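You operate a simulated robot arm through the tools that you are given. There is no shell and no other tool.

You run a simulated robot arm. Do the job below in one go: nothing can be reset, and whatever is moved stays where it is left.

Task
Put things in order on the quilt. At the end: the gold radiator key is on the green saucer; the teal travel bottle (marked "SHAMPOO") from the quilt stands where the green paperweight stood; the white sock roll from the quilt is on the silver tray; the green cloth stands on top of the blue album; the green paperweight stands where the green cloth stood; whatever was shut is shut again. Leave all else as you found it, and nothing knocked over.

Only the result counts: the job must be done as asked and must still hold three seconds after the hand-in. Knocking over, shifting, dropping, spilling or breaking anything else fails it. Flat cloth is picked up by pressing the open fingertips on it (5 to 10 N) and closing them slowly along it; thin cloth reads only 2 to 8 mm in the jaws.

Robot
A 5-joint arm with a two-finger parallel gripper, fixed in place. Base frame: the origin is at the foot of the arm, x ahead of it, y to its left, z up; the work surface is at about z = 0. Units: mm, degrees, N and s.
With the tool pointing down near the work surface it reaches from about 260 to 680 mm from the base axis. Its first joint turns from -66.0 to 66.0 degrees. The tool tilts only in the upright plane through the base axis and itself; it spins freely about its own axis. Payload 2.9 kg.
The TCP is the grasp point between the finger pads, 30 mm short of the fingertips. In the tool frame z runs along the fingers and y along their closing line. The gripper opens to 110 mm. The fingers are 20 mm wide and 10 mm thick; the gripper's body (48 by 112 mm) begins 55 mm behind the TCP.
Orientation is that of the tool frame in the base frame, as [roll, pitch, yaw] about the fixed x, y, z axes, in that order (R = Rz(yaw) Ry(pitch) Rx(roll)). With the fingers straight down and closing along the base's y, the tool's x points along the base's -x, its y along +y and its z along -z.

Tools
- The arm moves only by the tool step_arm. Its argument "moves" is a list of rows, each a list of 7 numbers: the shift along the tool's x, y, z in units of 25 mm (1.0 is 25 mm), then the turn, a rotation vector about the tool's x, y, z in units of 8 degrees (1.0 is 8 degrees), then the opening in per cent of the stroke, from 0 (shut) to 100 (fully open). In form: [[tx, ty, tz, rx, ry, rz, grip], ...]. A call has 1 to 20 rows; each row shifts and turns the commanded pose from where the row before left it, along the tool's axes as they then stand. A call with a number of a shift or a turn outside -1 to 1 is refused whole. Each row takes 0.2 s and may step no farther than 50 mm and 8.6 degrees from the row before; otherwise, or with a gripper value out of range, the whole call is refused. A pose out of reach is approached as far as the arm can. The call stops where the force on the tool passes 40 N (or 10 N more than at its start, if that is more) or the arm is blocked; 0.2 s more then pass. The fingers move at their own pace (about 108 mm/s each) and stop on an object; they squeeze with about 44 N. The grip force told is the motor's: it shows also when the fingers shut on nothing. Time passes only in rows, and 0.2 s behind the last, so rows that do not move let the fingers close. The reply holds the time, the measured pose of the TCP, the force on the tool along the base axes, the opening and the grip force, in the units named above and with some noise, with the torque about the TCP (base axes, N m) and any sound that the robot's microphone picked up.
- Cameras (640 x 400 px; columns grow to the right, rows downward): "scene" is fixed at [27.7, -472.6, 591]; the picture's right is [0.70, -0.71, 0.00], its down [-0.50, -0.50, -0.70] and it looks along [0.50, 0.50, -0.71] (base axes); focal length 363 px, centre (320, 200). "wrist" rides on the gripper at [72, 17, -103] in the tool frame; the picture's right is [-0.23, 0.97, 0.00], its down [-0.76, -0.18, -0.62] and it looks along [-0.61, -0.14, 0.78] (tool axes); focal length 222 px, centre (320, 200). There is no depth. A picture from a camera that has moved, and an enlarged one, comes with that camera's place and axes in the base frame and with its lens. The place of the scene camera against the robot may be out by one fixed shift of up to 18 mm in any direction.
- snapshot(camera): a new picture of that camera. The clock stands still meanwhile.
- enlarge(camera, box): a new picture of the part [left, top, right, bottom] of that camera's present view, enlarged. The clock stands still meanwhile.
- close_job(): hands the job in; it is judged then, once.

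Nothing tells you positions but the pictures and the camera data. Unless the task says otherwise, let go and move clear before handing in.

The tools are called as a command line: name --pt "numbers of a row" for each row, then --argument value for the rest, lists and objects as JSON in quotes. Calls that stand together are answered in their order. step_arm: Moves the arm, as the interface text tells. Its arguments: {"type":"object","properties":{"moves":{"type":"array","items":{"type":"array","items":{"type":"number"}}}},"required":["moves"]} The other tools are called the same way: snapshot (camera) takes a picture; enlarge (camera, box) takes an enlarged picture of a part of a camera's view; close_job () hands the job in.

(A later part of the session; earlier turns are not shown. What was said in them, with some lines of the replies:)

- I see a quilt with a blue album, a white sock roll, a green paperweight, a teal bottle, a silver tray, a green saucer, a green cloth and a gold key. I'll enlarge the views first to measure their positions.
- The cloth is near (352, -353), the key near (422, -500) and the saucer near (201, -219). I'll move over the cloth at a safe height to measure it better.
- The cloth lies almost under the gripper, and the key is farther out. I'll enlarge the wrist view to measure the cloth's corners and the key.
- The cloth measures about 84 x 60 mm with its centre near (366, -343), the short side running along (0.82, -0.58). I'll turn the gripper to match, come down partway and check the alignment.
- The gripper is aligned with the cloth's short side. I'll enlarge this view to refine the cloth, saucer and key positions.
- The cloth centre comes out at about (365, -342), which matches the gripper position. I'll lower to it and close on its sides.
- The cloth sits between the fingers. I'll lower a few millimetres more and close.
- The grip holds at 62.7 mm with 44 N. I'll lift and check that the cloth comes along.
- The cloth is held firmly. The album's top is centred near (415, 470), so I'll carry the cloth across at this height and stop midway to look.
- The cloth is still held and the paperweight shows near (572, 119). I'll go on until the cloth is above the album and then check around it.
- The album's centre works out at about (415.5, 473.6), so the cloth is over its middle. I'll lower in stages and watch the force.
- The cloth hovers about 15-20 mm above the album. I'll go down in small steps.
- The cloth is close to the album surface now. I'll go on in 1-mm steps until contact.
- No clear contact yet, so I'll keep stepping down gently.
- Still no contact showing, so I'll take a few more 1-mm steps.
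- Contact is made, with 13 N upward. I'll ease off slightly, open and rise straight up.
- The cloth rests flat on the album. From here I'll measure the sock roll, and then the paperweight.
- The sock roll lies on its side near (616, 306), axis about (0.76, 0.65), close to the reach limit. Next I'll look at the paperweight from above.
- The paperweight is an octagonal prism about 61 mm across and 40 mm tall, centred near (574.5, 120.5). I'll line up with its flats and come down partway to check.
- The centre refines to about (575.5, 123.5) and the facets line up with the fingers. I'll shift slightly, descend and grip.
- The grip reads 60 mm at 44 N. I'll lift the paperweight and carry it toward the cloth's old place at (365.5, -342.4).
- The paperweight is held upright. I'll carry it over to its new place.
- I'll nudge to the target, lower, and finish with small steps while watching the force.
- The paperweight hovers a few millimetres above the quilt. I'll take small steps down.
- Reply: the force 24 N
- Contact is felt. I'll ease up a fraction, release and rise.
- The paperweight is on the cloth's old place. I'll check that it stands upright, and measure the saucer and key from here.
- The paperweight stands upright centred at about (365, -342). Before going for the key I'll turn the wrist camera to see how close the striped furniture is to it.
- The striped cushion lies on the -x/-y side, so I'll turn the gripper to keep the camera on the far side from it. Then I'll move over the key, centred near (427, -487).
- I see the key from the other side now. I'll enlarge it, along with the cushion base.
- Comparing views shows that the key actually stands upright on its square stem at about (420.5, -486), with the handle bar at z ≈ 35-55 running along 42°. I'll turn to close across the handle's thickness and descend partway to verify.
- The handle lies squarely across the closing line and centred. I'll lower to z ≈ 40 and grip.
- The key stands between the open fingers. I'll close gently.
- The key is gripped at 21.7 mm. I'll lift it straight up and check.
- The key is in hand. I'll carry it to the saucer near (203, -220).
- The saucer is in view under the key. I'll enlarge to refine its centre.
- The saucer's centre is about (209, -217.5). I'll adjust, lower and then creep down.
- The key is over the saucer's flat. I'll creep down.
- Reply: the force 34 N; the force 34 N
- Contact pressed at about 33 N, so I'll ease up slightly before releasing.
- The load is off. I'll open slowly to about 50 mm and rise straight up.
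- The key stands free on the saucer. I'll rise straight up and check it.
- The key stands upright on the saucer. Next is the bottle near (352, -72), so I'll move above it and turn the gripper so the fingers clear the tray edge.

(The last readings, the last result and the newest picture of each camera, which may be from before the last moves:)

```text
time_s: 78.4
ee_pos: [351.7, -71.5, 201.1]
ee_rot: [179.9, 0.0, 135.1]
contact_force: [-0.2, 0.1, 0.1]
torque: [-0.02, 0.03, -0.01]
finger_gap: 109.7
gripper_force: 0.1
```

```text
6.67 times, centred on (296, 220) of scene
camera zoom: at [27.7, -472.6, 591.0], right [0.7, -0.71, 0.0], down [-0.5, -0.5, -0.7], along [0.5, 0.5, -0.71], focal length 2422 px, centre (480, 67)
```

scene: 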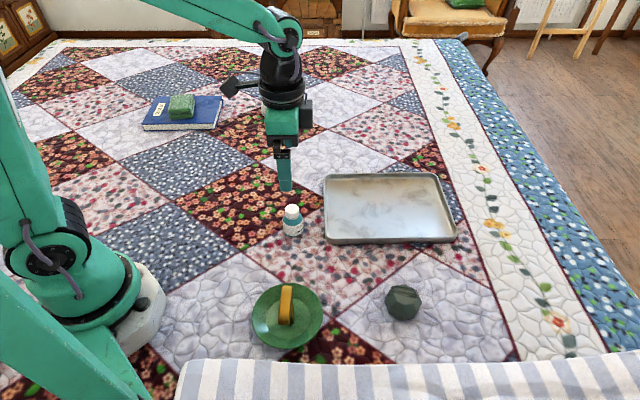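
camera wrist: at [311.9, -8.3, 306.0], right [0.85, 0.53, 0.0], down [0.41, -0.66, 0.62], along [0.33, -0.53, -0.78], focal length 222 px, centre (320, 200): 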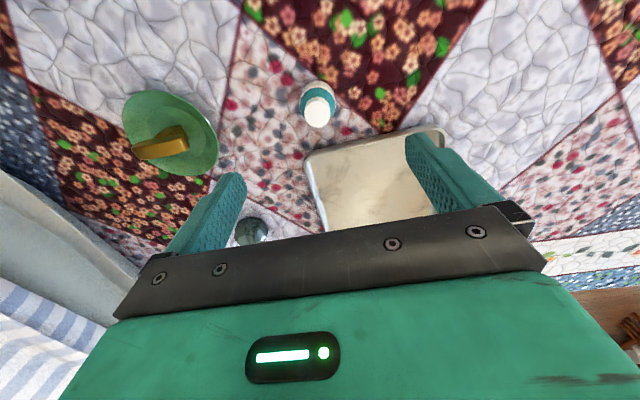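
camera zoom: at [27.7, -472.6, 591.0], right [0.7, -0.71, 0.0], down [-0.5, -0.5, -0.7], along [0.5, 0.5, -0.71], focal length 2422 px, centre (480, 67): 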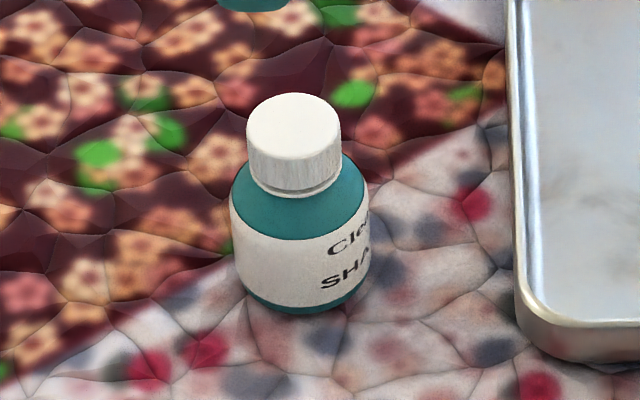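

The bottle is about 42 mm wide and 63 mm tall at (349.5, -73.5). I'll centre on it, descend around it and grip the body.

step_arm --pt "0 -0.12 0.5 0 0 0 100" --pt "0 0 0.9 0 0 0 100" --pt "0 0 0.9 0 0 0 100" --pt "0 0 0.9 0 0 0 100" --pt "0 0 0.9 0 0 0 100" --pt "0 0 0.9 0 0 0 100" --pt "0 0 0.9 0 0 0 100" --pt "0 0 0.5 0 0 0 100" --pt "0 0 0 0 0 0 100"

snapshot --camera "wrist"

enlarge --camera "scene" --box '[240, 160, 360, 260]'

```text
time_s: 80.4
ee_pos: [348.6, -72.9, 41.0]
ee_rot: [-180.0, 0.0, 134.9]
contact_force: [-0.4, -0.7, -0.2]
torque: [0.05, -0.02, -0.01]
finger_gap: 109.9
gripper_force: 0.0
```

```text
taken
camera wrist: at [309.3, -9.2, 145.7], right [0.85, 0.53, 0.0], down [0.41, -0.67, 0.62], along [0.33, -0.53, -0.78], focal length 222 px, centre (320, 200)
```

wrist: 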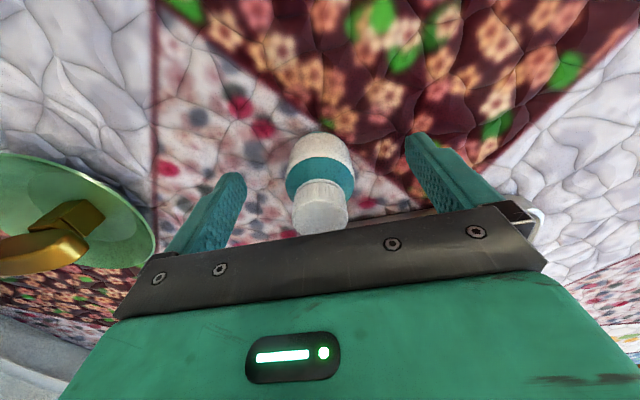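

```text
4.00 times, centred on (300, 210) of scene
camera zoom: at [27.7, -472.6, 591.0], right [0.7, -0.71, 0.0], down [-0.5, -0.5, -0.7], along [0.5, 0.5, -0.71], focal length 1453 px, centre (400, 160)
```

zoom: 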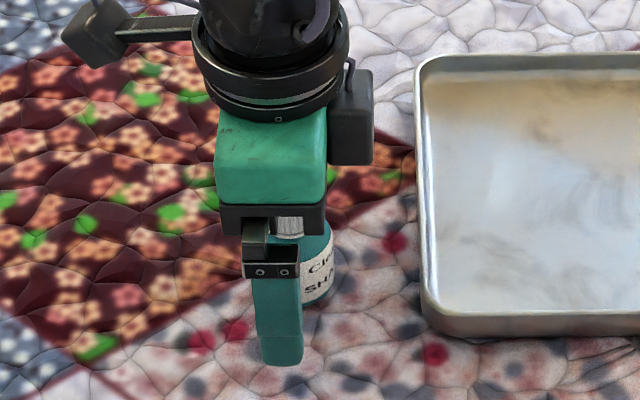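

The bottle is well centred between the fingers. I'll lower slightly and close.

step_arm --pt "0 0 0.1 0 0 0 100" --pt "0 0 0 0 0 0 70" --pt "0 0 0 0 0 0 55" --pt "0 0 0 0 0 0 45" --pt "0 0 0 0 0 0 38" --pt "0 0 0 0 0 0 32" --pt "0 0 0 0 0 0 25" --pt "0 0 0 0 0 0 25"

snapshot --camera "wrist"

```text
time_s: 82.2
ee_pos: [349.5, -73.0, 39.0]
ee_rot: [-180.0, -0.1, 134.8]
contact_force: [0.4, 0.2, 0.6]
torque: [-0.03, -0.04, -0.03]
finger_gap: 40.5
gripper_force: 44.4
```

```text
taken
camera wrist: at [309.5, -9.5, 143.5], right [0.85, 0.53, 0.0], down [0.41, -0.67, 0.62], along [0.33, -0.53, -0.78], focal length 222 px, centre (320, 200)
```

wrist: 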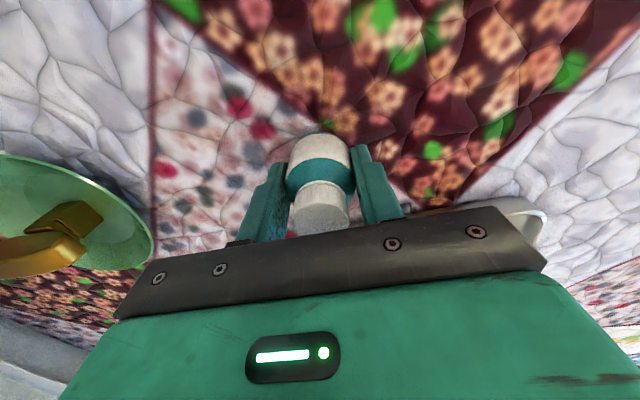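

The bottle is gripped at 40.5 mm. I'll lift it and carry it to the paperweight's old place at (574.7, 122.3).

step_arm --pt "0 0 -0.3 0 0 0 25" --pt "0 0 -0.8 0 0 0 25" --pt "0 0 -1 0 0 0 25" --pt "0 0 -1 0 0 0 25" --pt "0 0 -1 0 0 0 25" --pt "0 0 0 0 0 0 25"

step_arm --pt "-0.067 0.915 0 0 0 0 25" --pt "-0.067 0.915 0 0 0 0 25" --pt "-0.067 0.915 0 0 0 0 25" --pt "-0.067 0.915 0 0 0 0 25" --pt "-0.067 0.915 0 0 0 0 25" --pt "-0.067 0.915 0 0 0 0 25" --pt "-0.067 0.915 0 0 0 0 25" --pt "-0.067 0.915 0 0 0 0 25" --pt "-0.067 0.915 0 0 0 0 25" --pt "-0.067 0.915 0 0 0 0 25" --pt "-0.067 0.915 0 0 0 0 25" --pt "-0.067 0.915 0 0 0 0 25" --pt "-0.067 0.915 0 0 0 0 25" --pt "0 0 0 0 0 0 25" --pt "0 0 0 0 0 0 25"

snapshot --camera "wrist"

snapshot --camera "scene"

```text
time_s: 83.6
ee_pos: [351.3, -72.3, 142.3]
ee_rot: [179.9, 0.0, 134.9]
contact_force: [-0.4, -0.4, -0.1]
torque: [-0.01, -0.03, 0.0]
finger_gap: 40.5
gripper_force: 43.8
```

```text
time_s: 86.8
ee_pos: [578.4, 121.5, 142.3]
ee_rot: [-179.9, 0.0, 134.9]
contact_force: [-0.1, 0.5, -1.0]
torque: [-0.01, -0.01, 0.04]
finger_gap: 40.6
gripper_force: 43.9
```

```text
taken
camera wrist: at [537.5, 185.2, 246.7], right [0.85, 0.53, 0.0], down [0.41, -0.67, 0.62], along [0.33, -0.53, -0.78], focal length 222 px, centre (320, 200)
```

wrist: 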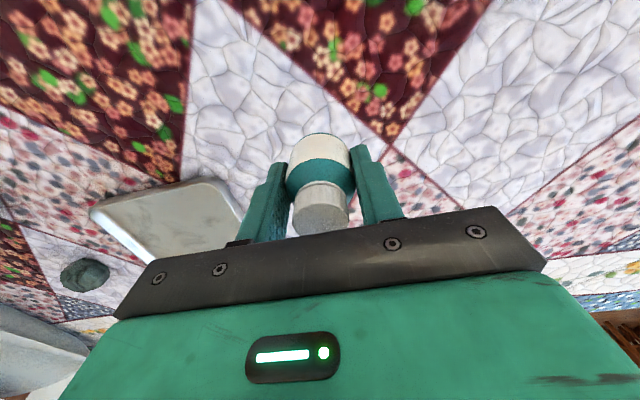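

```text
taken
```

scene: 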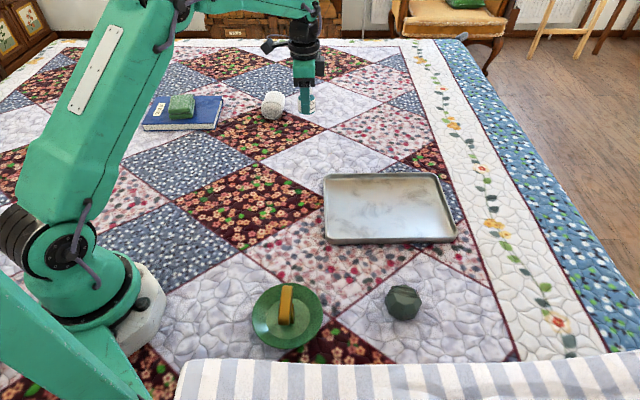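

The bottle is near its target. I'll correct slightly and lower close to the quilt.

step_arm --pt "0.085 -0.056 0.4 0 0 0 25" --pt "0 0 0.9 0 0 0 25" --pt "0 0 0.9 0 0 0 25" --pt "0 0 0.9 0 0 0 25" --pt "0 0 0.6 0 0 0 25" --pt "0 0 0.15 0 0 0 25" --pt "0 0 0 0 0 0 25"

step_arm --pt "0 0 0 0 0 0 25" --pt "0 0 0 0 0 0 25"

enlarge --camera "scene" --box '[240, 80, 370, 170]'

```text
time_s: 88.4
ee_pos: [573.1, 120.9, 45.9]
ee_rot: [179.9, -0.1, 134.9]
contact_force: [0.6, -0.7, -0.7]
torque: [0.0, 0.02, -0.02]
finger_gap: 40.5
gripper_force: 43.2
```

```text
time_s: 89.0
ee_pos: [574.2, 121.7, 45.7]
ee_rot: [180.0, 0.0, 134.9]
contact_force: [0.2, 0.2, -0.2]
torque: [0.02, 0.06, 0.02]
finger_gap: 40.6
gripper_force: 44.0
```

```text
4.44 times, centred on (305, 125) of scene
camera zoom: at [27.7, -472.6, 591.0], right [0.7, -0.71, 0.0], down [-0.5, -0.5, -0.7], along [0.5, 0.5, -0.71], focal length 1615 px, centre (387, 533)
```

zoom: 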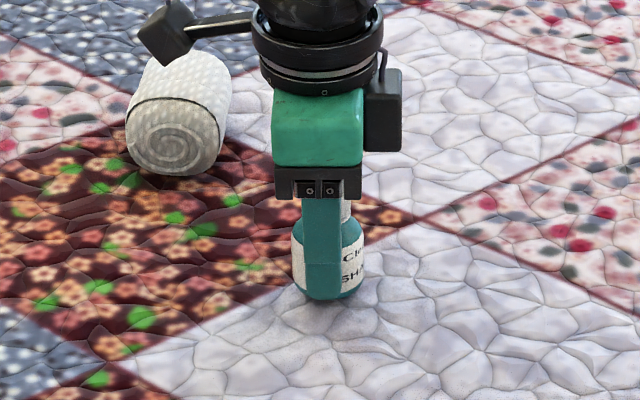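

Positioned at about (574, 121.5). I'll creep down to contact, checking the force each time.

step_arm --pt "0 0 0.08 0 0 0 25" --pt "0 0 0.06 0 0 0 25" --pt "0 0 0 0 0 0 25"

step_arm --pt "0 0 0.04 0 0 0 25" --pt "0 0 0 0 0 0 25"

```text
time_s: 89.8
ee_pos: [573.7, 121.3, 42.5]
ee_rot: [-180.0, 0.0, 134.9]
contact_force: [0.0, 0.8, -1.1]
torque: [-0.01, -0.02, 0.04]
finger_gap: 40.4
gripper_force: 44.2
```

```text
time_s: 90.4
ee_pos: [574.3, 122.6, 41.6]
ee_rot: [-179.9, 0.0, 134.9]
contact_force: [0.8, 0.2, -0.6]
torque: [0.03, 0.01, -0.01]
finger_gap: 40.5
gripper_force: 44.3
```

step_arm --pt "0 0 0.04 0 0 0 25" --pt "0 0 0 0 0 0 25"

```text
time_s: 91.0
ee_pos: [573.6, 122.1, 39.4]
ee_rot: [-179.9, 0.1, 134.9]
contact_force: [0.4, 0.2, -1.0]
torque: [0.04, -0.02, -0.01]
finger_gap: 40.7
gripper_force: 44.1
```

No contact yet, so one more millimetre.

step_arm --pt "0 0 0.04 0 0 0 25" --pt "0 0 0 0 0 0 25"

```text
time_s: 91.6
ee_pos: [574.0, 121.9, 39.4]
ee_rot: [180.0, 0.0, 135.0]
contact_force: [-1.0, 0.0, 3.5]
torque: [-0.03, 0.06, 0.01]
finger_gap: 40.7
gripper_force: 43.9
```

Light contact at 3.5 N. I'll release and rise straight up.

step_arm --pt "0 0 0 0 0 0 38" --pt "0 0 0 0 0 0 44" --pt "0 0 0 0 0 0 55" --pt "0 0 0 0 0 0 75" --pt "0 0 0 0 0 0 90" --pt "0 0 0 0 0 0 90" --pt "0 0 -0.5 0 0 0 90" --pt "0 0 -1 0 0 0 90" --pt "0 0 -1 0 0 0 90" --pt "0 0 -1 0 0 0 90" --pt "0 0 -1 0 0 0 90" --pt "0 0 -1 0 0 0 90" --pt "0 0 0 0 0 0 90"

snapshot --camera "wrist"

enlarge --camera "scene" --box '[230, 70, 370, 170]'

```text
time_s: 94.4
ee_pos: [574.4, 120.7, 176.1]
ee_rot: [-180.0, 0.0, 134.9]
contact_force: [-0.5, 0.1, -0.2]
torque: [-0.01, 0.01, -0.01]
finger_gap: 99.0
gripper_force: 0.0
```

```text
taken
camera wrist: at [533.7, 183.9, 280.6], right [0.85, 0.53, 0.0], down [0.41, -0.67, 0.62], along [0.33, -0.53, -0.78], focal length 222 px, centre (320, 200)
```

wrist: 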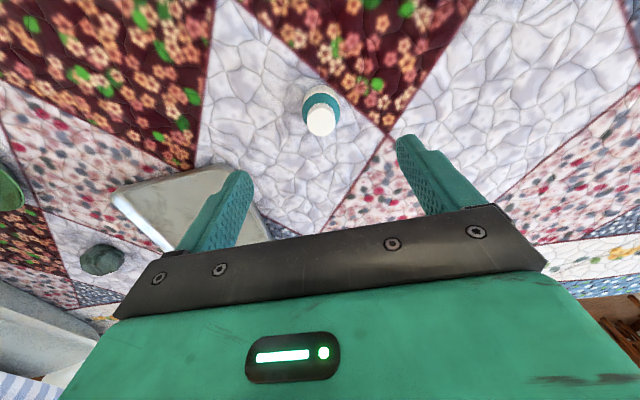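

```text
4.00 times, centred on (300, 120) of scene
camera zoom: at [27.7, -472.6, 591.0], right [0.7, -0.71, 0.0], down [-0.5, -0.5, -0.7], along [0.5, 0.5, -0.71], focal length 1453 px, centre (400, 520)
```

zoom: 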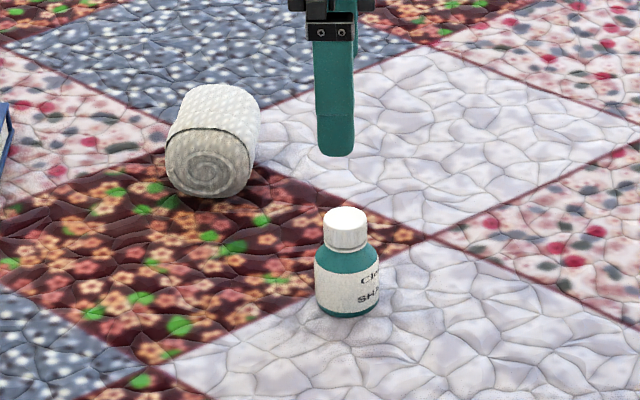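

The bottle stands upright where the paperweight was. Now the sock roll: I'll move over toward it and turn to align with its axis.

step_arm --pt "0.925 0.764 -0.2 0 0 0 100" --pt "0.925 0.764 -0.2 0 0 0 100" --pt "0.925 0.764 -0.2 0 0 0 100" --pt "0.925 0.764 -0.2 0 0 0 100" --pt "0.925 0.764 -0.2 0 0 0 100" --pt "0 0 0 0 0 -0.969 100" --pt "0 0 0 0 0 -0.969 100" --pt "0 0 0 0 0 -0.969 100" --pt "0 0 0 0 0 -0.969 100" --pt "0 0 0 0 0 -0.969 100" --pt "0 0 0 0 0 -0.969 100" --pt "0 0 0 0 0 -0.969 100" --pt "0 0 0 0 0 -0.969 100" --pt "0 0 0 0 0 -0.969 100" --pt "0 0 0 0 0 -0.969 100" --pt "0 0 0 0 0 -0.969 100" --pt "0 0 0 0 0 0 100"

snapshot --camera "wrist"

snapshot --camera "scene"

```text
time_s: 98.0
ee_pos: [559.8, 270.3, 201.7]
ee_rot: [-180.0, -0.1, -139.8]
contact_force: [-0.5, 0.1, 0.8]
torque: [0.0, 0.0, -0.01]
finger_gap: 109.9
gripper_force: 0.0
```

```text
taken
camera wrist: at [493.0, 236.7, 306.3], right [-0.46, 0.89, 0.0], down [0.7, 0.36, 0.62], along [0.55, 0.28, -0.78], focal length 222 px, centre (320, 200)
```

wrist: 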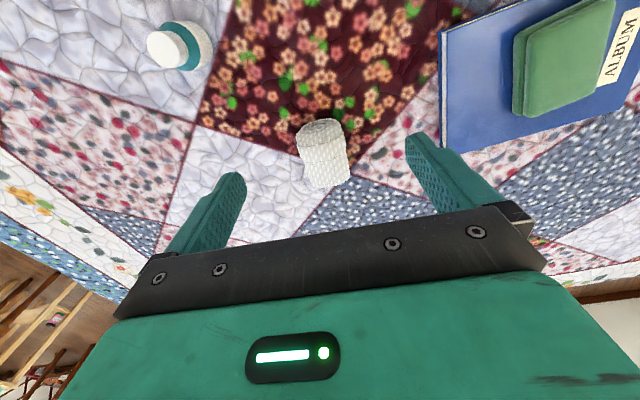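

```text
taken
```

scene: 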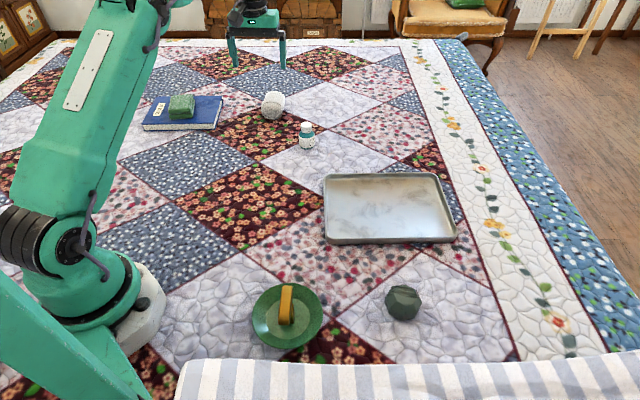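

enlarge --camera "wrist" --box '[270, 100, 382, 200]'

enlarge --camera "scene" --box '[245, 75, 305, 130]'

```text
4.00 times, centred on (326, 150) of wrist
camera zoom: at [493.0, 236.7, 306.3], right [-0.46, 0.89, 0.0], down [0.7, 0.36, 0.62], along [0.55, 0.28, -0.78], focal length 888 px, centre (296, 400)
```

zoom: 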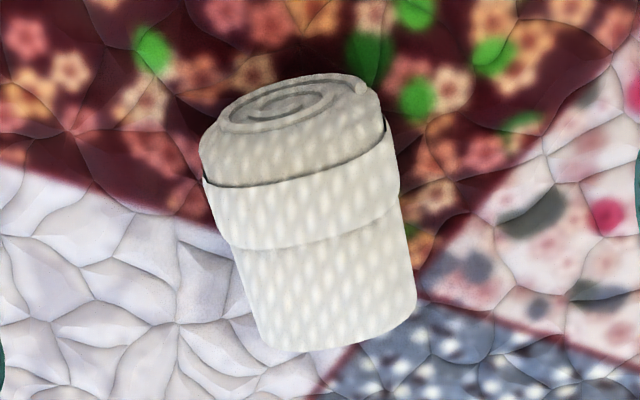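

```text
7.27 times, centred on (275, 102) of scene
camera zoom: at [27.7, -472.6, 591.0], right [0.7, -0.71, 0.0], down [-0.5, -0.5, -0.7], along [0.5, 0.5, -0.71], focal length 2642 px, centre (647, 909)
```

zoom: 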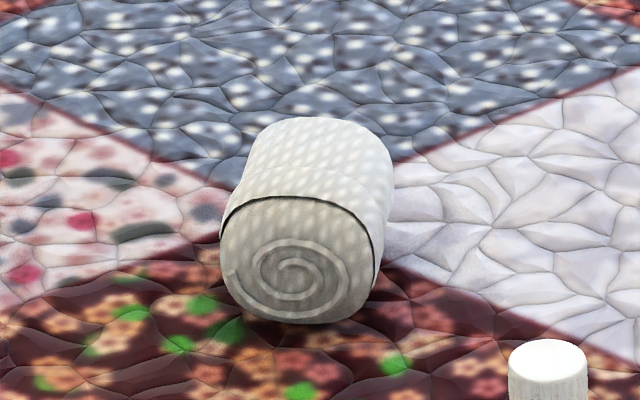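

The sock roll spans (592, 285) to (644, 331), about 62 mm across, with its axis at 41.5°. I'll move over its near half, which is within reach, and partway down.

step_arm --pt "-0.743 -0.117 0.8 0 0 0 100" --pt "-0.743 -0.117 0.8 0 0 0 100" --pt "-0.743 -0.117 0.9 0 0 -0.16 100" --pt "0 0 0.4 0 0 0 100" --pt "0 0 0 0 0 0 100"

snapshot --camera "wrist"

enlarge --camera "scene" --box '[210, 40, 340, 140]'

```text
time_s: 99.2
ee_pos: [602.6, 296.2, 125.8]
ee_rot: [-180.0, 0.0, -138.6]
contact_force: [-0.6, 0.4, -0.2]
torque: [0.02, -0.03, 0.01]
finger_gap: 110.0
gripper_force: 0.1
out of reach, approached as far as the arm can: row 3
```

```text
taken
camera wrist: at [536.4, 261.7, 231.4], right [-0.47, 0.88, 0.0], down [0.69, 0.37, 0.62], along [0.55, 0.3, -0.78], focal length 222 px, centre (320, 200)
```

wrist: 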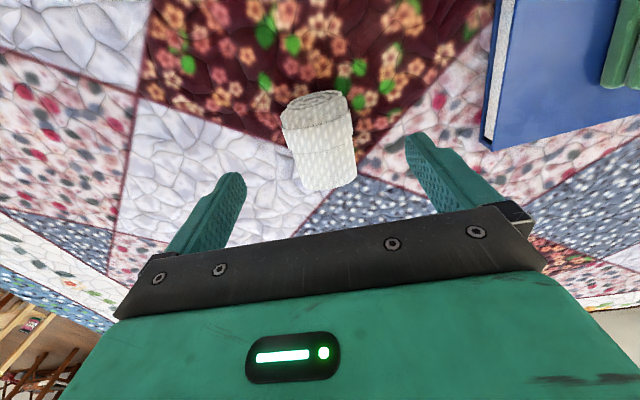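

```text
4.00 times, centred on (275, 90) of scene
camera zoom: at [27.7, -472.6, 591.0], right [0.7, -0.71, 0.0], down [-0.5, -0.5, -0.7], along [0.5, 0.5, -0.71], focal length 1453 px, centre (500, 640)
```

zoom: 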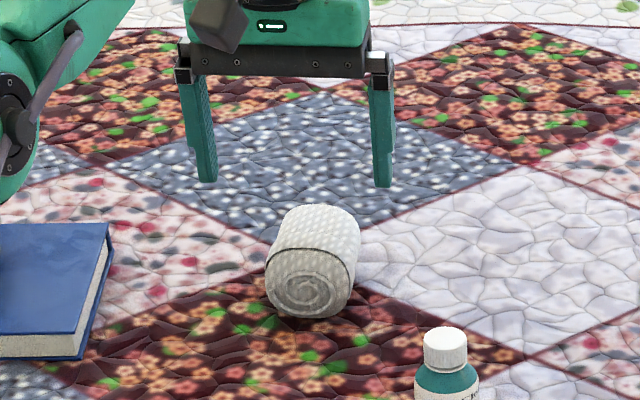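

The arm stopped at (602.6, 296.2), still over the near half of the roll and laterally centred. I'll descend and then edge outward a little where the reach is better.

step_arm --pt "0 0 0.9 0 0 0 100" --pt "0 0 0.9 0 0 0 100" --pt "0 -0.05 0.8 0 0 0 100" --pt "-0.2 0 0.1 0 0 0 100" --pt "-0.1 0 0.1 0 0 0 100" --pt "0 0 0 0 0 0 100"

snapshot --camera "wrist"

enlarge --camera "scene" --box '[210, 40, 340, 140]'

```text
time_s: 100.6
ee_pos: [609.1, 300.6, 56.9]
ee_rot: [-179.9, 0.1, -138.7]
contact_force: [-0.6, 0.7, 0.2]
torque: [-0.01, 0.01, 0.0]
finger_gap: 109.6
gripper_force: 0.0
```

```text
taken
camera wrist: at [542.8, 265.8, 161.4], right [-0.47, 0.88, 0.0], down [0.69, 0.37, 0.62], along [0.55, 0.3, -0.78], focal length 222 px, centre (320, 200)
```

wrist: 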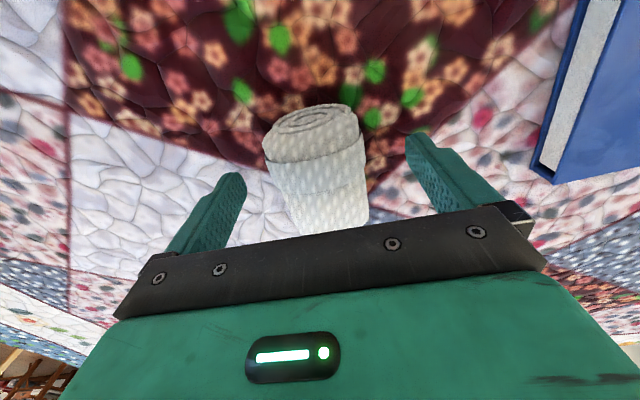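

```text
4.00 times, centred on (275, 90) of scene
camera zoom: at [27.7, -472.6, 591.0], right [0.7, -0.71, 0.0], down [-0.5, -0.5, -0.7], along [0.5, 0.5, -0.71], focal length 1453 px, centre (500, 640)
```

zoom: 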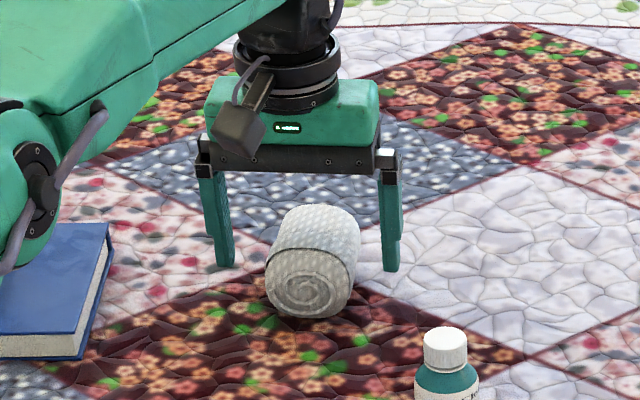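

It reached (609, 300.6). I'll edge a little farther, lower to the roll's mid-height and close.

step_arm --pt "-0.15 0 0.3 0 0 0 100" --pt "0 0 0.5 0 0 0 100" --pt "0 0 0 0 0 0 100"

snapshot --camera "wrist"

```text
time_s: 101.4
ee_pos: [610.5, 303.0, 39.0]
ee_rot: [180.0, -0.1, -138.6]
contact_force: [-0.2, 0.5, -0.9]
torque: [0.01, -0.04, -0.01]
finger_gap: 109.8
gripper_force: 0.1
```

```text
taken
camera wrist: at [545.1, 267.8, 142.1], right [-0.47, 0.88, 0.0], down [0.69, 0.37, 0.62], along [0.55, 0.3, -0.78], focal length 222 px, centre (320, 200)
```

wrist: 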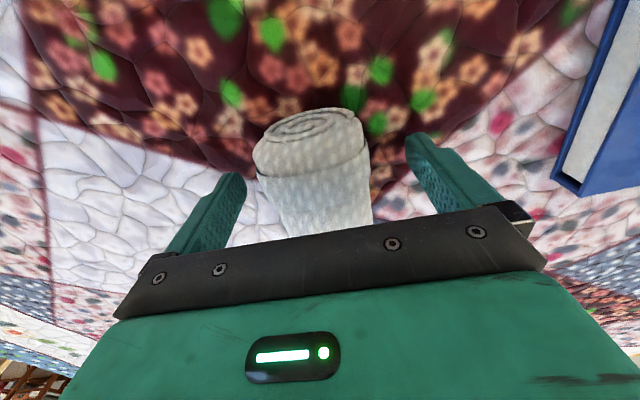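

The TCP is within about 10 mm of the roll's centre. I'll lower slightly and close.

step_arm --pt "0 0 0.14 0 0 0 100" --pt "0 0 0 0 0 0 75" --pt "0 0 0 0 0 0 65" --pt "0 0 0 0 0 0 58" --pt "0 0 0 0 0 0 52" --pt "0 0 0 0 0 0 45" --pt "0 0 0 0 0 0 40" --pt "0 0 0 0 0 0 40"

snapshot --camera "wrist"

enlarge --camera "scene" --box '[210, 40, 340, 140]'

```text
time_s: 103.2
ee_pos: [611.5, 303.4, 34.0]
ee_rot: [180.0, 0.0, -138.7]
contact_force: [-0.4, -0.1, 0.7]
torque: [0.04, 0.0, -0.02]
finger_gap: 59.3
gripper_force: 43.7
```

```text
taken
camera wrist: at [545.0, 268.1, 138.3], right [-0.47, 0.88, 0.0], down [0.69, 0.37, 0.62], along [0.55, 0.3, -0.78], focal length 222 px, centre (320, 200)
```

wrist: 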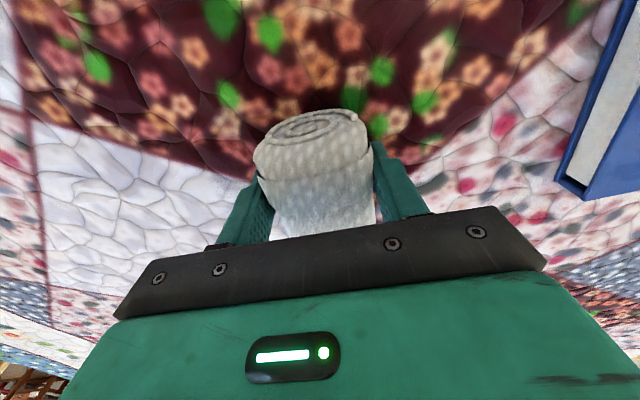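

```text
4.00 times, centred on (275, 90) of scene
camera zoom: at [27.7, -472.6, 591.0], right [0.7, -0.71, 0.0], down [-0.5, -0.5, -0.7], along [0.5, 0.5, -0.71], focal length 1453 px, centre (500, 640)
```

zoom: 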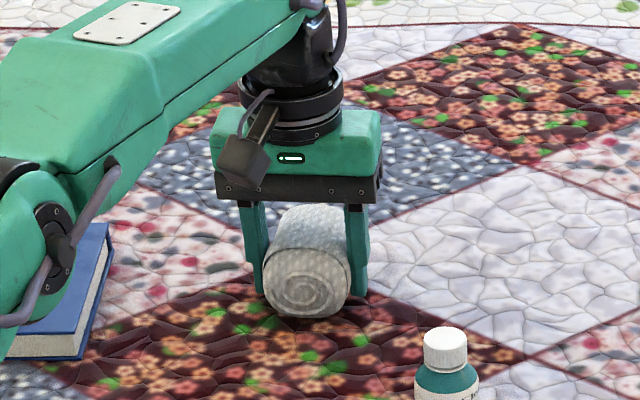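

The roll is gripped at 59.3 mm. I'll lift it while drawing slightly inward to stay within reach.

step_arm --pt "0 0 -0.3 0 0 0 40" --pt "0.15 0 -0.6 0 0 0 40" --pt "0.3 0 -0.9 0 0 0 40" --pt "0.4 0 -1 0 0 0 40" --pt "0.4 0 -1 0 0 0 40" --pt "0.4 0 -1 0 0 0 40" --pt "0.4 0 -0.4 0 0 0 40" --pt "0 0 0 0 0 0 40"

snapshot --camera "wrist"

snapshot --camera "scene"

```text
time_s: 105.0
ee_pos: [573.3, 269.7, 162.1]
ee_rot: [180.0, 0.0, -138.6]
contact_force: [-0.1, 0.4, -0.6]
torque: [0.01, -0.02, -0.04]
finger_gap: 59.1
gripper_force: 43.5
```

```text
taken
camera wrist: at [507.0, 234.1, 267.3], right [-0.47, 0.88, 0.0], down [0.69, 0.37, 0.62], along [0.55, 0.3, -0.78], focal length 222 px, centre (320, 200)
```

wrist: 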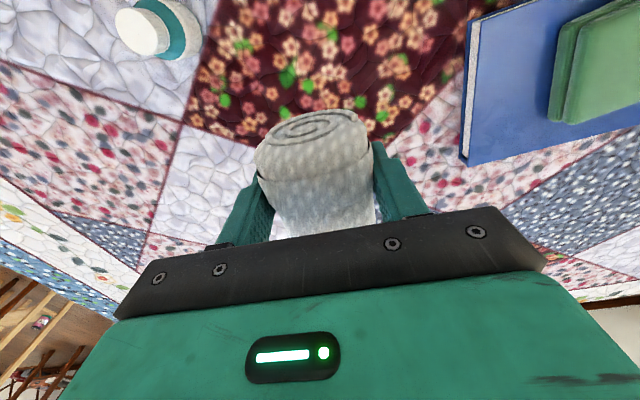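

```text
taken
```

scene: 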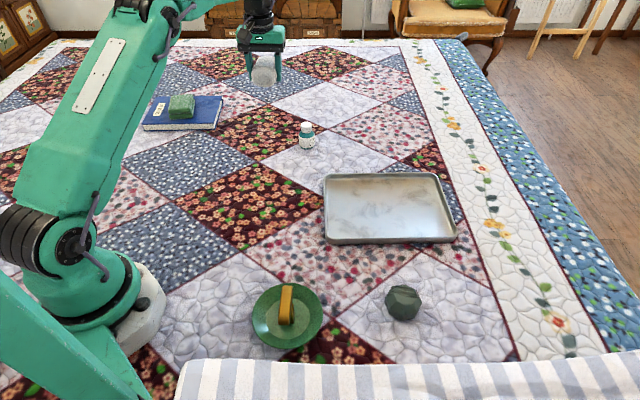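

The roll is held securely. I'll carry it to the tray, passing beside the bottle at height.

step_arm --pt "0.93 -0.577 0 0 0 0 40" --pt "0.93 -0.577 0 0 0 0 40" --pt "0.93 -0.577 0 0 0 0 40" --pt "0.93 -0.577 0 0 0 0 40" --pt "0.93 -0.577 0 0 0 0 40" --pt "0.93 -0.577 0 0 0 0 40" --pt "0.93 -0.577 0 0 0 0 40" --pt "0.93 -0.577 0 0 0 0 40" --pt "0.682 -0.978 0 0 0 0 40" --pt "0.682 -0.978 0 0 0 0 40" --pt "0.682 -0.978 0 0 0 0 40" --pt "0.682 -0.978 0 0 0 0 40" --pt "0.682 -0.978 0 0 0 0 40" --pt "0.682 -0.978 0 0 0 0 40" --pt "0.682 -0.978 0 0 0 0 40" --pt "0.682 -0.978 0 0 0 0 40" --pt "0 0 0 0 0 0 40" --pt "0 0 0 0 0 0 40"

snapshot --camera "wrist"

snapshot --camera "scene"

```text
time_s: 108.8
ee_pos: [538.7, -177.8, 163.4]
ee_rot: [180.0, -0.1, -138.6]
contact_force: [-0.1, 0.4, -0.7]
torque: [-0.01, 0.02, 0.0]
finger_gap: 59.0
gripper_force: 43.9
```

```text
taken
camera wrist: at [471.7, -212.8, 268.2], right [-0.47, 0.88, 0.0], down [0.69, 0.37, 0.62], along [0.55, 0.3, -0.78], focal length 222 px, centre (320, 200)
```

wrist: 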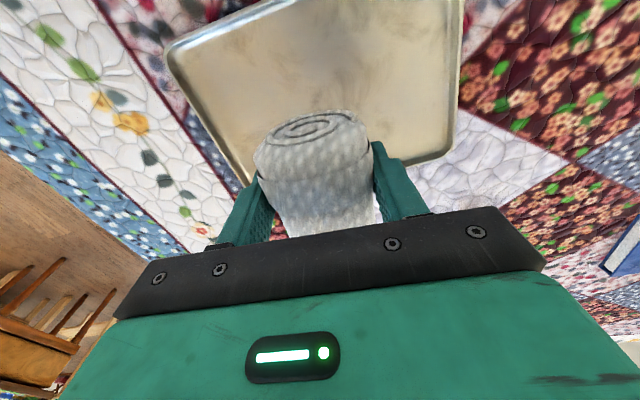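

```text
taken
```

scene: 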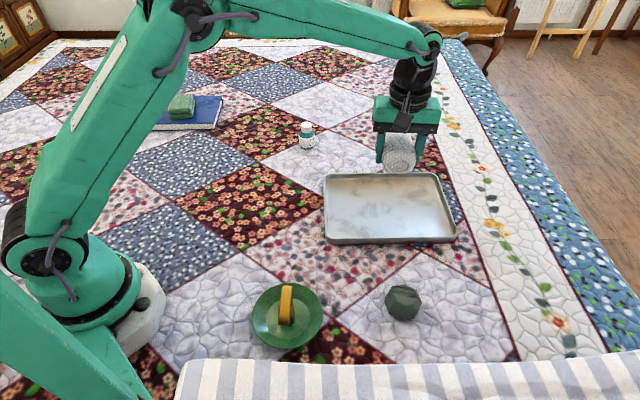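

The tray's centre is about (533, -171). I'll recentre a little and lower the roll toward it.

step_arm --pt "0.3 0.264 0.3 0 0 0 40" --pt "0 0 0.9 0 0 0 40" --pt "0 0 0.9 0 0 0 40" --pt "0 0 0.9 0 0 0 40" --pt "0 0 0.9 0 0 0 40" --pt "0 0 0.6 0 0 0 40" --pt "0 0 0 0 0 0 40"

enlarge --camera "scene" --box '[310, 130, 480, 260]'

snapshot --camera "wrist"

```text
time_s: 110.4
ee_pos: [526.2, -174.9, 51.1]
ee_rot: [-180.0, -0.1, -138.6]
contact_force: [-0.1, -0.1, 0.2]
torque: [0.03, -0.01, 0.01]
finger_gap: 59.2
gripper_force: 44.1
```

```text
3.08 times, centred on (395, 195) of scene
camera zoom: at [27.7, -472.6, 591.0], right [0.7, -0.71, 0.0], down [-0.5, -0.5, -0.7], along [0.5, 0.5, -0.71], focal length 1118 px, centre (89, 215)
```

zoom: 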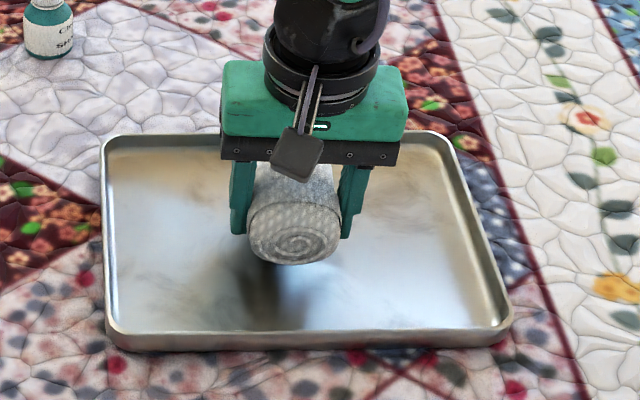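

```text
taken
camera wrist: at [459.8, -211.2, 155.8], right [-0.47, 0.88, 0.0], down [0.69, 0.37, 0.62], along [0.55, 0.3, -0.78], focal length 222 px, centre (320, 200)
```

wrist: 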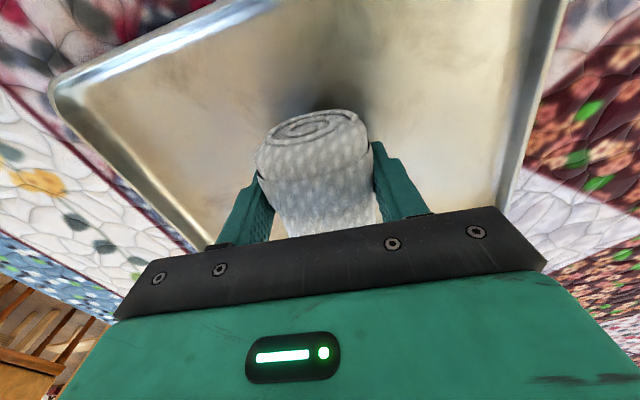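

The roll is well inside the tray. I'll creep down to contact.

step_arm --pt "0 0 0.15 0 0 0 40" --pt "0 0 0.12 0 0 0 40" --pt "0 0 0 0 0 0 40"

step_arm --pt "0 0 0.08 0 0 0 40" --pt "0 0 0 0 0 0 40"

```text
time_s: 111.2
ee_pos: [525.3, -175.8, 45.9]
ee_rot: [180.0, 0.0, -138.7]
contact_force: [0.5, -0.2, -1.3]
torque: [0.01, 0.01, 0.0]
finger_gap: 58.9
gripper_force: 44.0
```

```text
time_s: 111.8
ee_pos: [526.1, -176.8, 43.1]
ee_rot: [179.9, 0.0, -138.6]
contact_force: [-0.3, 0.7, 0.2]
torque: [-0.01, 0.03, 0.02]
finger_gap: 59.0
gripper_force: 44.1
```

step_arm --pt "0 0 0.06 0 0 0 40" --pt "0 0 0 0 0 0 40"

```text
time_s: 112.4
ee_pos: [526.2, -175.7, 41.4]
ee_rot: [180.0, 0.1, -138.5]
contact_force: [-0.4, 0.5, -0.9]
torque: [0.0, 0.02, -0.01]
finger_gap: 59.2
gripper_force: 44.2
```

No contact yet at z ≈ 41.4, so I'll step on.

step_arm --pt "0 0 0.05 0 0 0 40" --pt "0 0 0 0 0 0 40"

```text
time_s: 113.0
ee_pos: [527.1, -176.0, 39.0]
ee_rot: [180.0, 0.0, -138.6]
contact_force: [0.0, 0.6, -0.1]
torque: [0.01, 0.0, 0.0]
finger_gap: 59.1
gripper_force: 43.8
```

Still free, so I'll take another small step.

step_arm --pt "0 0 0.05 0 0 0 40" --pt "0 0 0 0 0 0 40"

```text
time_s: 113.6
ee_pos: [526.8, -176.6, 39.6]
ee_rot: [-179.8, 0.1, -138.6]
contact_force: [-2.8, 0.6, 8.3]
torque: [0.14, 0.05, 0.06]
finger_gap: 59.1
gripper_force: 44.0
```

Contact at about 8 N. I'll open slowly and watch that the roll stays put.

step_arm --pt "0 0 0 0 0 0 55" --pt "0 0 0 0 0 0 60" --pt "0 0 0 0 0 0 66" --pt "0 0 0 0 0 0 72" --pt "0 0 0 0 0 0 80" --pt "0 0 0 0 0 0 85" --pt "0 0 0 0 0 0 85"

snapshot --camera "wrist"

enlarge --camera "scene" --box '[310, 130, 480, 260]'

```text
time_s: 115.2
ee_pos: [526.3, -175.9, 39.1]
ee_rot: [-179.9, 0.0, -138.5]
contact_force: [0.2, 1.0, 0.2]
torque: [-0.02, 0.0, 0.04]
finger_gap: 93.7
gripper_force: 0.1
```

```text
taken
camera wrist: at [460.4, -211.6, 143.5], right [-0.47, 0.88, 0.0], down [0.69, 0.37, 0.62], along [0.55, 0.3, -0.78], focal length 222 px, centre (320, 200)
```

wrist: 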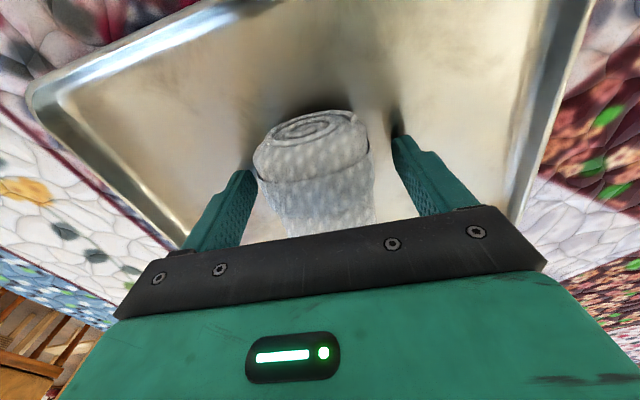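

```text
3.08 times, centred on (395, 195) of scene
camera zoom: at [27.7, -472.6, 591.0], right [0.7, -0.71, 0.0], down [-0.5, -0.5, -0.7], along [0.5, 0.5, -0.71], focal length 1118 px, centre (89, 215)
```

zoom: 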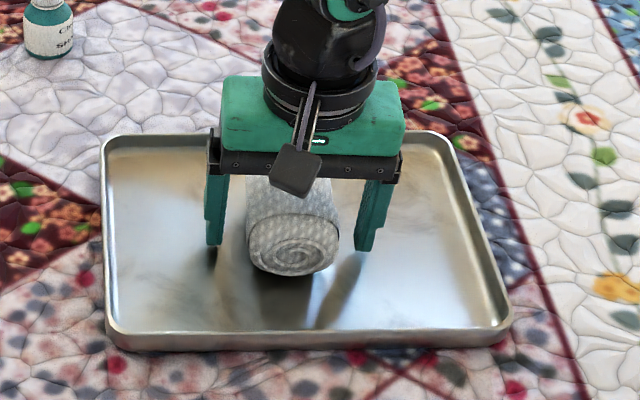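

The roll rests in the tray and the fingers are clear on both sides. I'll rise straight up.

step_arm --pt "0 0 -0.5 0 0 0 90" --pt "0 0 -1 0 0 0 90" --pt "0 0 -1 0 0 0 90" --pt "0 0 -1 0 0 0 90" --pt "0 0 -1 0 0 0 90" --pt "0 0 -1 0 0 0 90" --pt "0 0 -1 0 0 0 90" --pt "0 0 0 0 0 0 90" --pt "0 0 0 0 0 0 90" --pt "0 0 0 0 0 0 90"

snapshot --camera "wrist"

snapshot --camera "scene"

enlarge --camera "scene" --box '[310, 130, 480, 260]'

```text
time_s: 117.4
ee_pos: [529.1, -176.5, 201.5]
ee_rot: [180.0, 0.0, -138.6]
contact_force: [-0.6, -0.8, -0.6]
torque: [-0.03, 0.01, 0.04]
finger_gap: 99.1
gripper_force: 0.0
```

```text
taken
camera wrist: at [461.4, -211.4, 305.4], right [-0.47, 0.88, 0.0], down [0.69, 0.37, 0.62], along [0.55, 0.3, -0.78], focal length 222 px, centre (320, 200)
```

wrist: 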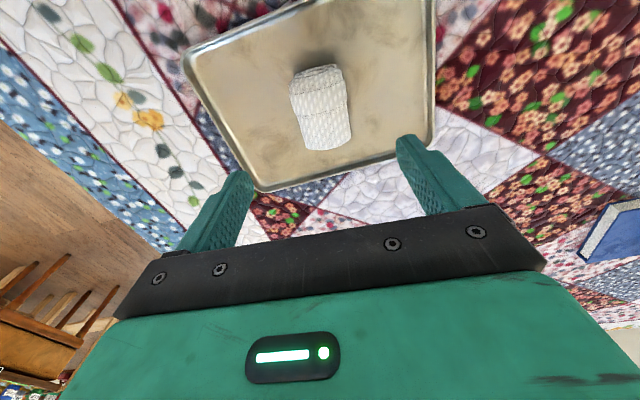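

```text
taken
```

scene: 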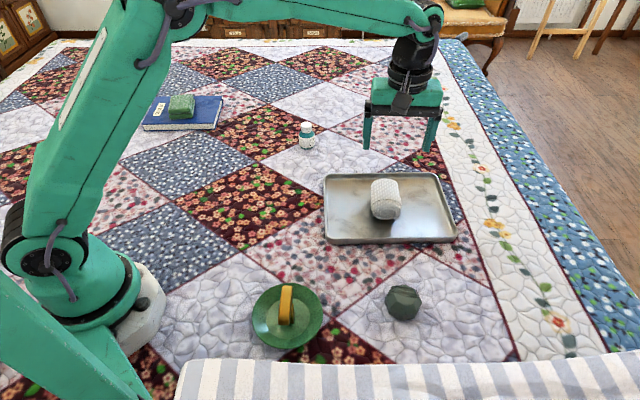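

```text
3.08 times, centred on (395, 195) of scene
camera zoom: at [27.7, -472.6, 591.0], right [0.7, -0.71, 0.0], down [-0.5, -0.5, -0.7], along [0.5, 0.5, -0.71], focal length 1118 px, centre (89, 215)
```

zoom: 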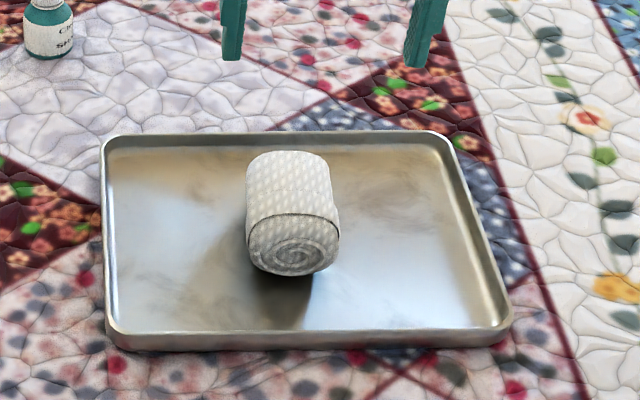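

All five items are in place. I'll move the arm clear, let a few seconds pass and check everything once more.

step_arm --pt "0 0 -1 0 0 0 90" --pt "0.348 0.987 -0.2 0 0 0 90" --pt "0.348 0.987 -0.2 0 0 0 90" --pt "0.348 0.987 -0.2 0 0 0 90" --pt "0.348 0.987 -0.2 0 0 0 90" --pt "0.348 0.987 -0.2 0 0 0 90" --pt "0.348 0.987 -0.2 0 0 0 90" --pt "0 0 0 0 0 0 90" --pt "0 0 0 0 0 0 90" --pt "0 0 0 0 0 0 90" --pt "0 0 0 0 0 0 90" --pt "0 0 0 0 0 0 90"

enlarge --camera "scene" --box '[230, 150, 490, 350]'

enlarge --camera "scene" --box '[120, 70, 360, 220]'

enlarge --camera "scene" --box '[240, 260, 440, 360]'

```text
time_s: 120.0
ee_pos: [387.6, -99.0, 256.5]
ee_rot: [-179.9, 0.0, -138.6]
contact_force: [0.5, -0.7, -0.1]
torque: [0.04, 0.03, -0.03]
finger_gap: 99.0
gripper_force: 0.2
```

```text
2.00 times, centred on (360, 250) of scene
camera zoom: at [27.7, -472.6, 591.0], right [0.7, -0.71, 0.0], down [-0.5, -0.5, -0.7], along [0.5, 0.5, -0.71], focal length 727 px, centre (240, 100)
```

zoom: 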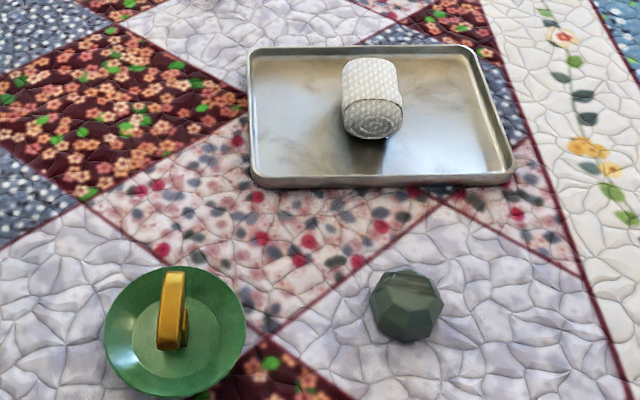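

```text
2.67 times, centred on (240, 145) of scene
camera zoom: at [27.7, -472.6, 591.0], right [0.7, -0.71, 0.0], down [-0.5, -0.5, -0.7], along [0.5, 0.5, -0.71], focal length 969 px, centre (533, 347)
```

zoom: 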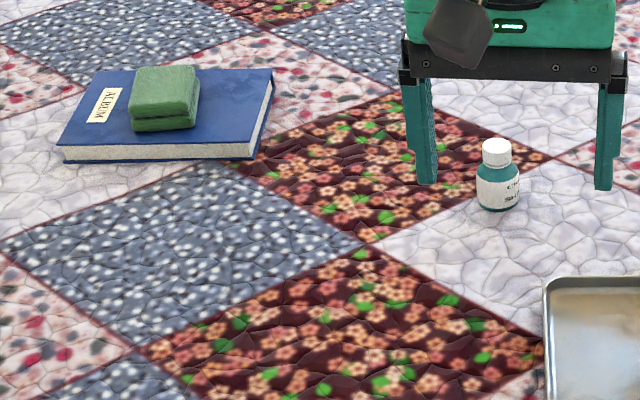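

```text
3.20 times, centred on (340, 310) of scene
camera zoom: at [27.7, -472.6, 591.0], right [0.7, -0.71, 0.0], down [-0.5, -0.5, -0.7], along [0.5, 0.5, -0.71], focal length 1163 px, centre (256, -152)
```

zoom: 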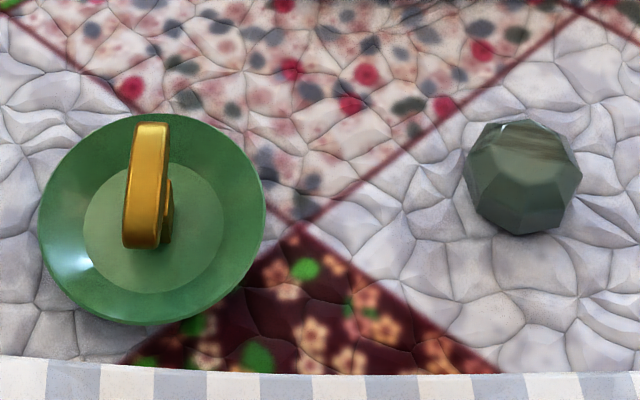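

Everything is in place: the key on the saucer, the bottle at the paperweight's spot, and the sock roll in the tray. The cloth is on the album, the paperweight is where the cloth was, and the arm is clear. I'm handing the job in.

close_job

```text
The job is handed in.
```

The quilt is in order and the job is handed in. I don't have the verdict yet. In the last pictures everything was upright and nothing else had visibly moved.

- **Gold radiator key:** it stands upright on the flat middle of the green saucer. Setting it down pressed the saucer with about 33 N, but neither shows any change.
- **Teal bottle ("SHAMPOO"):** it stands where the green paperweight stood, to within a couple of millimetres as far as the pictures show.
- **White sock roll:** it lies still near the middle of the silver tray.
- **Green cloth:** it lies flat on top of the blue album, near the centre.
- **Green paperweight:** it stands where the cloth was, also to within a couple of millimetres.

I opened nothing, so there was nothing to shut again. The arm had let go and was clear, above the middle of the quilt, before I handed in.
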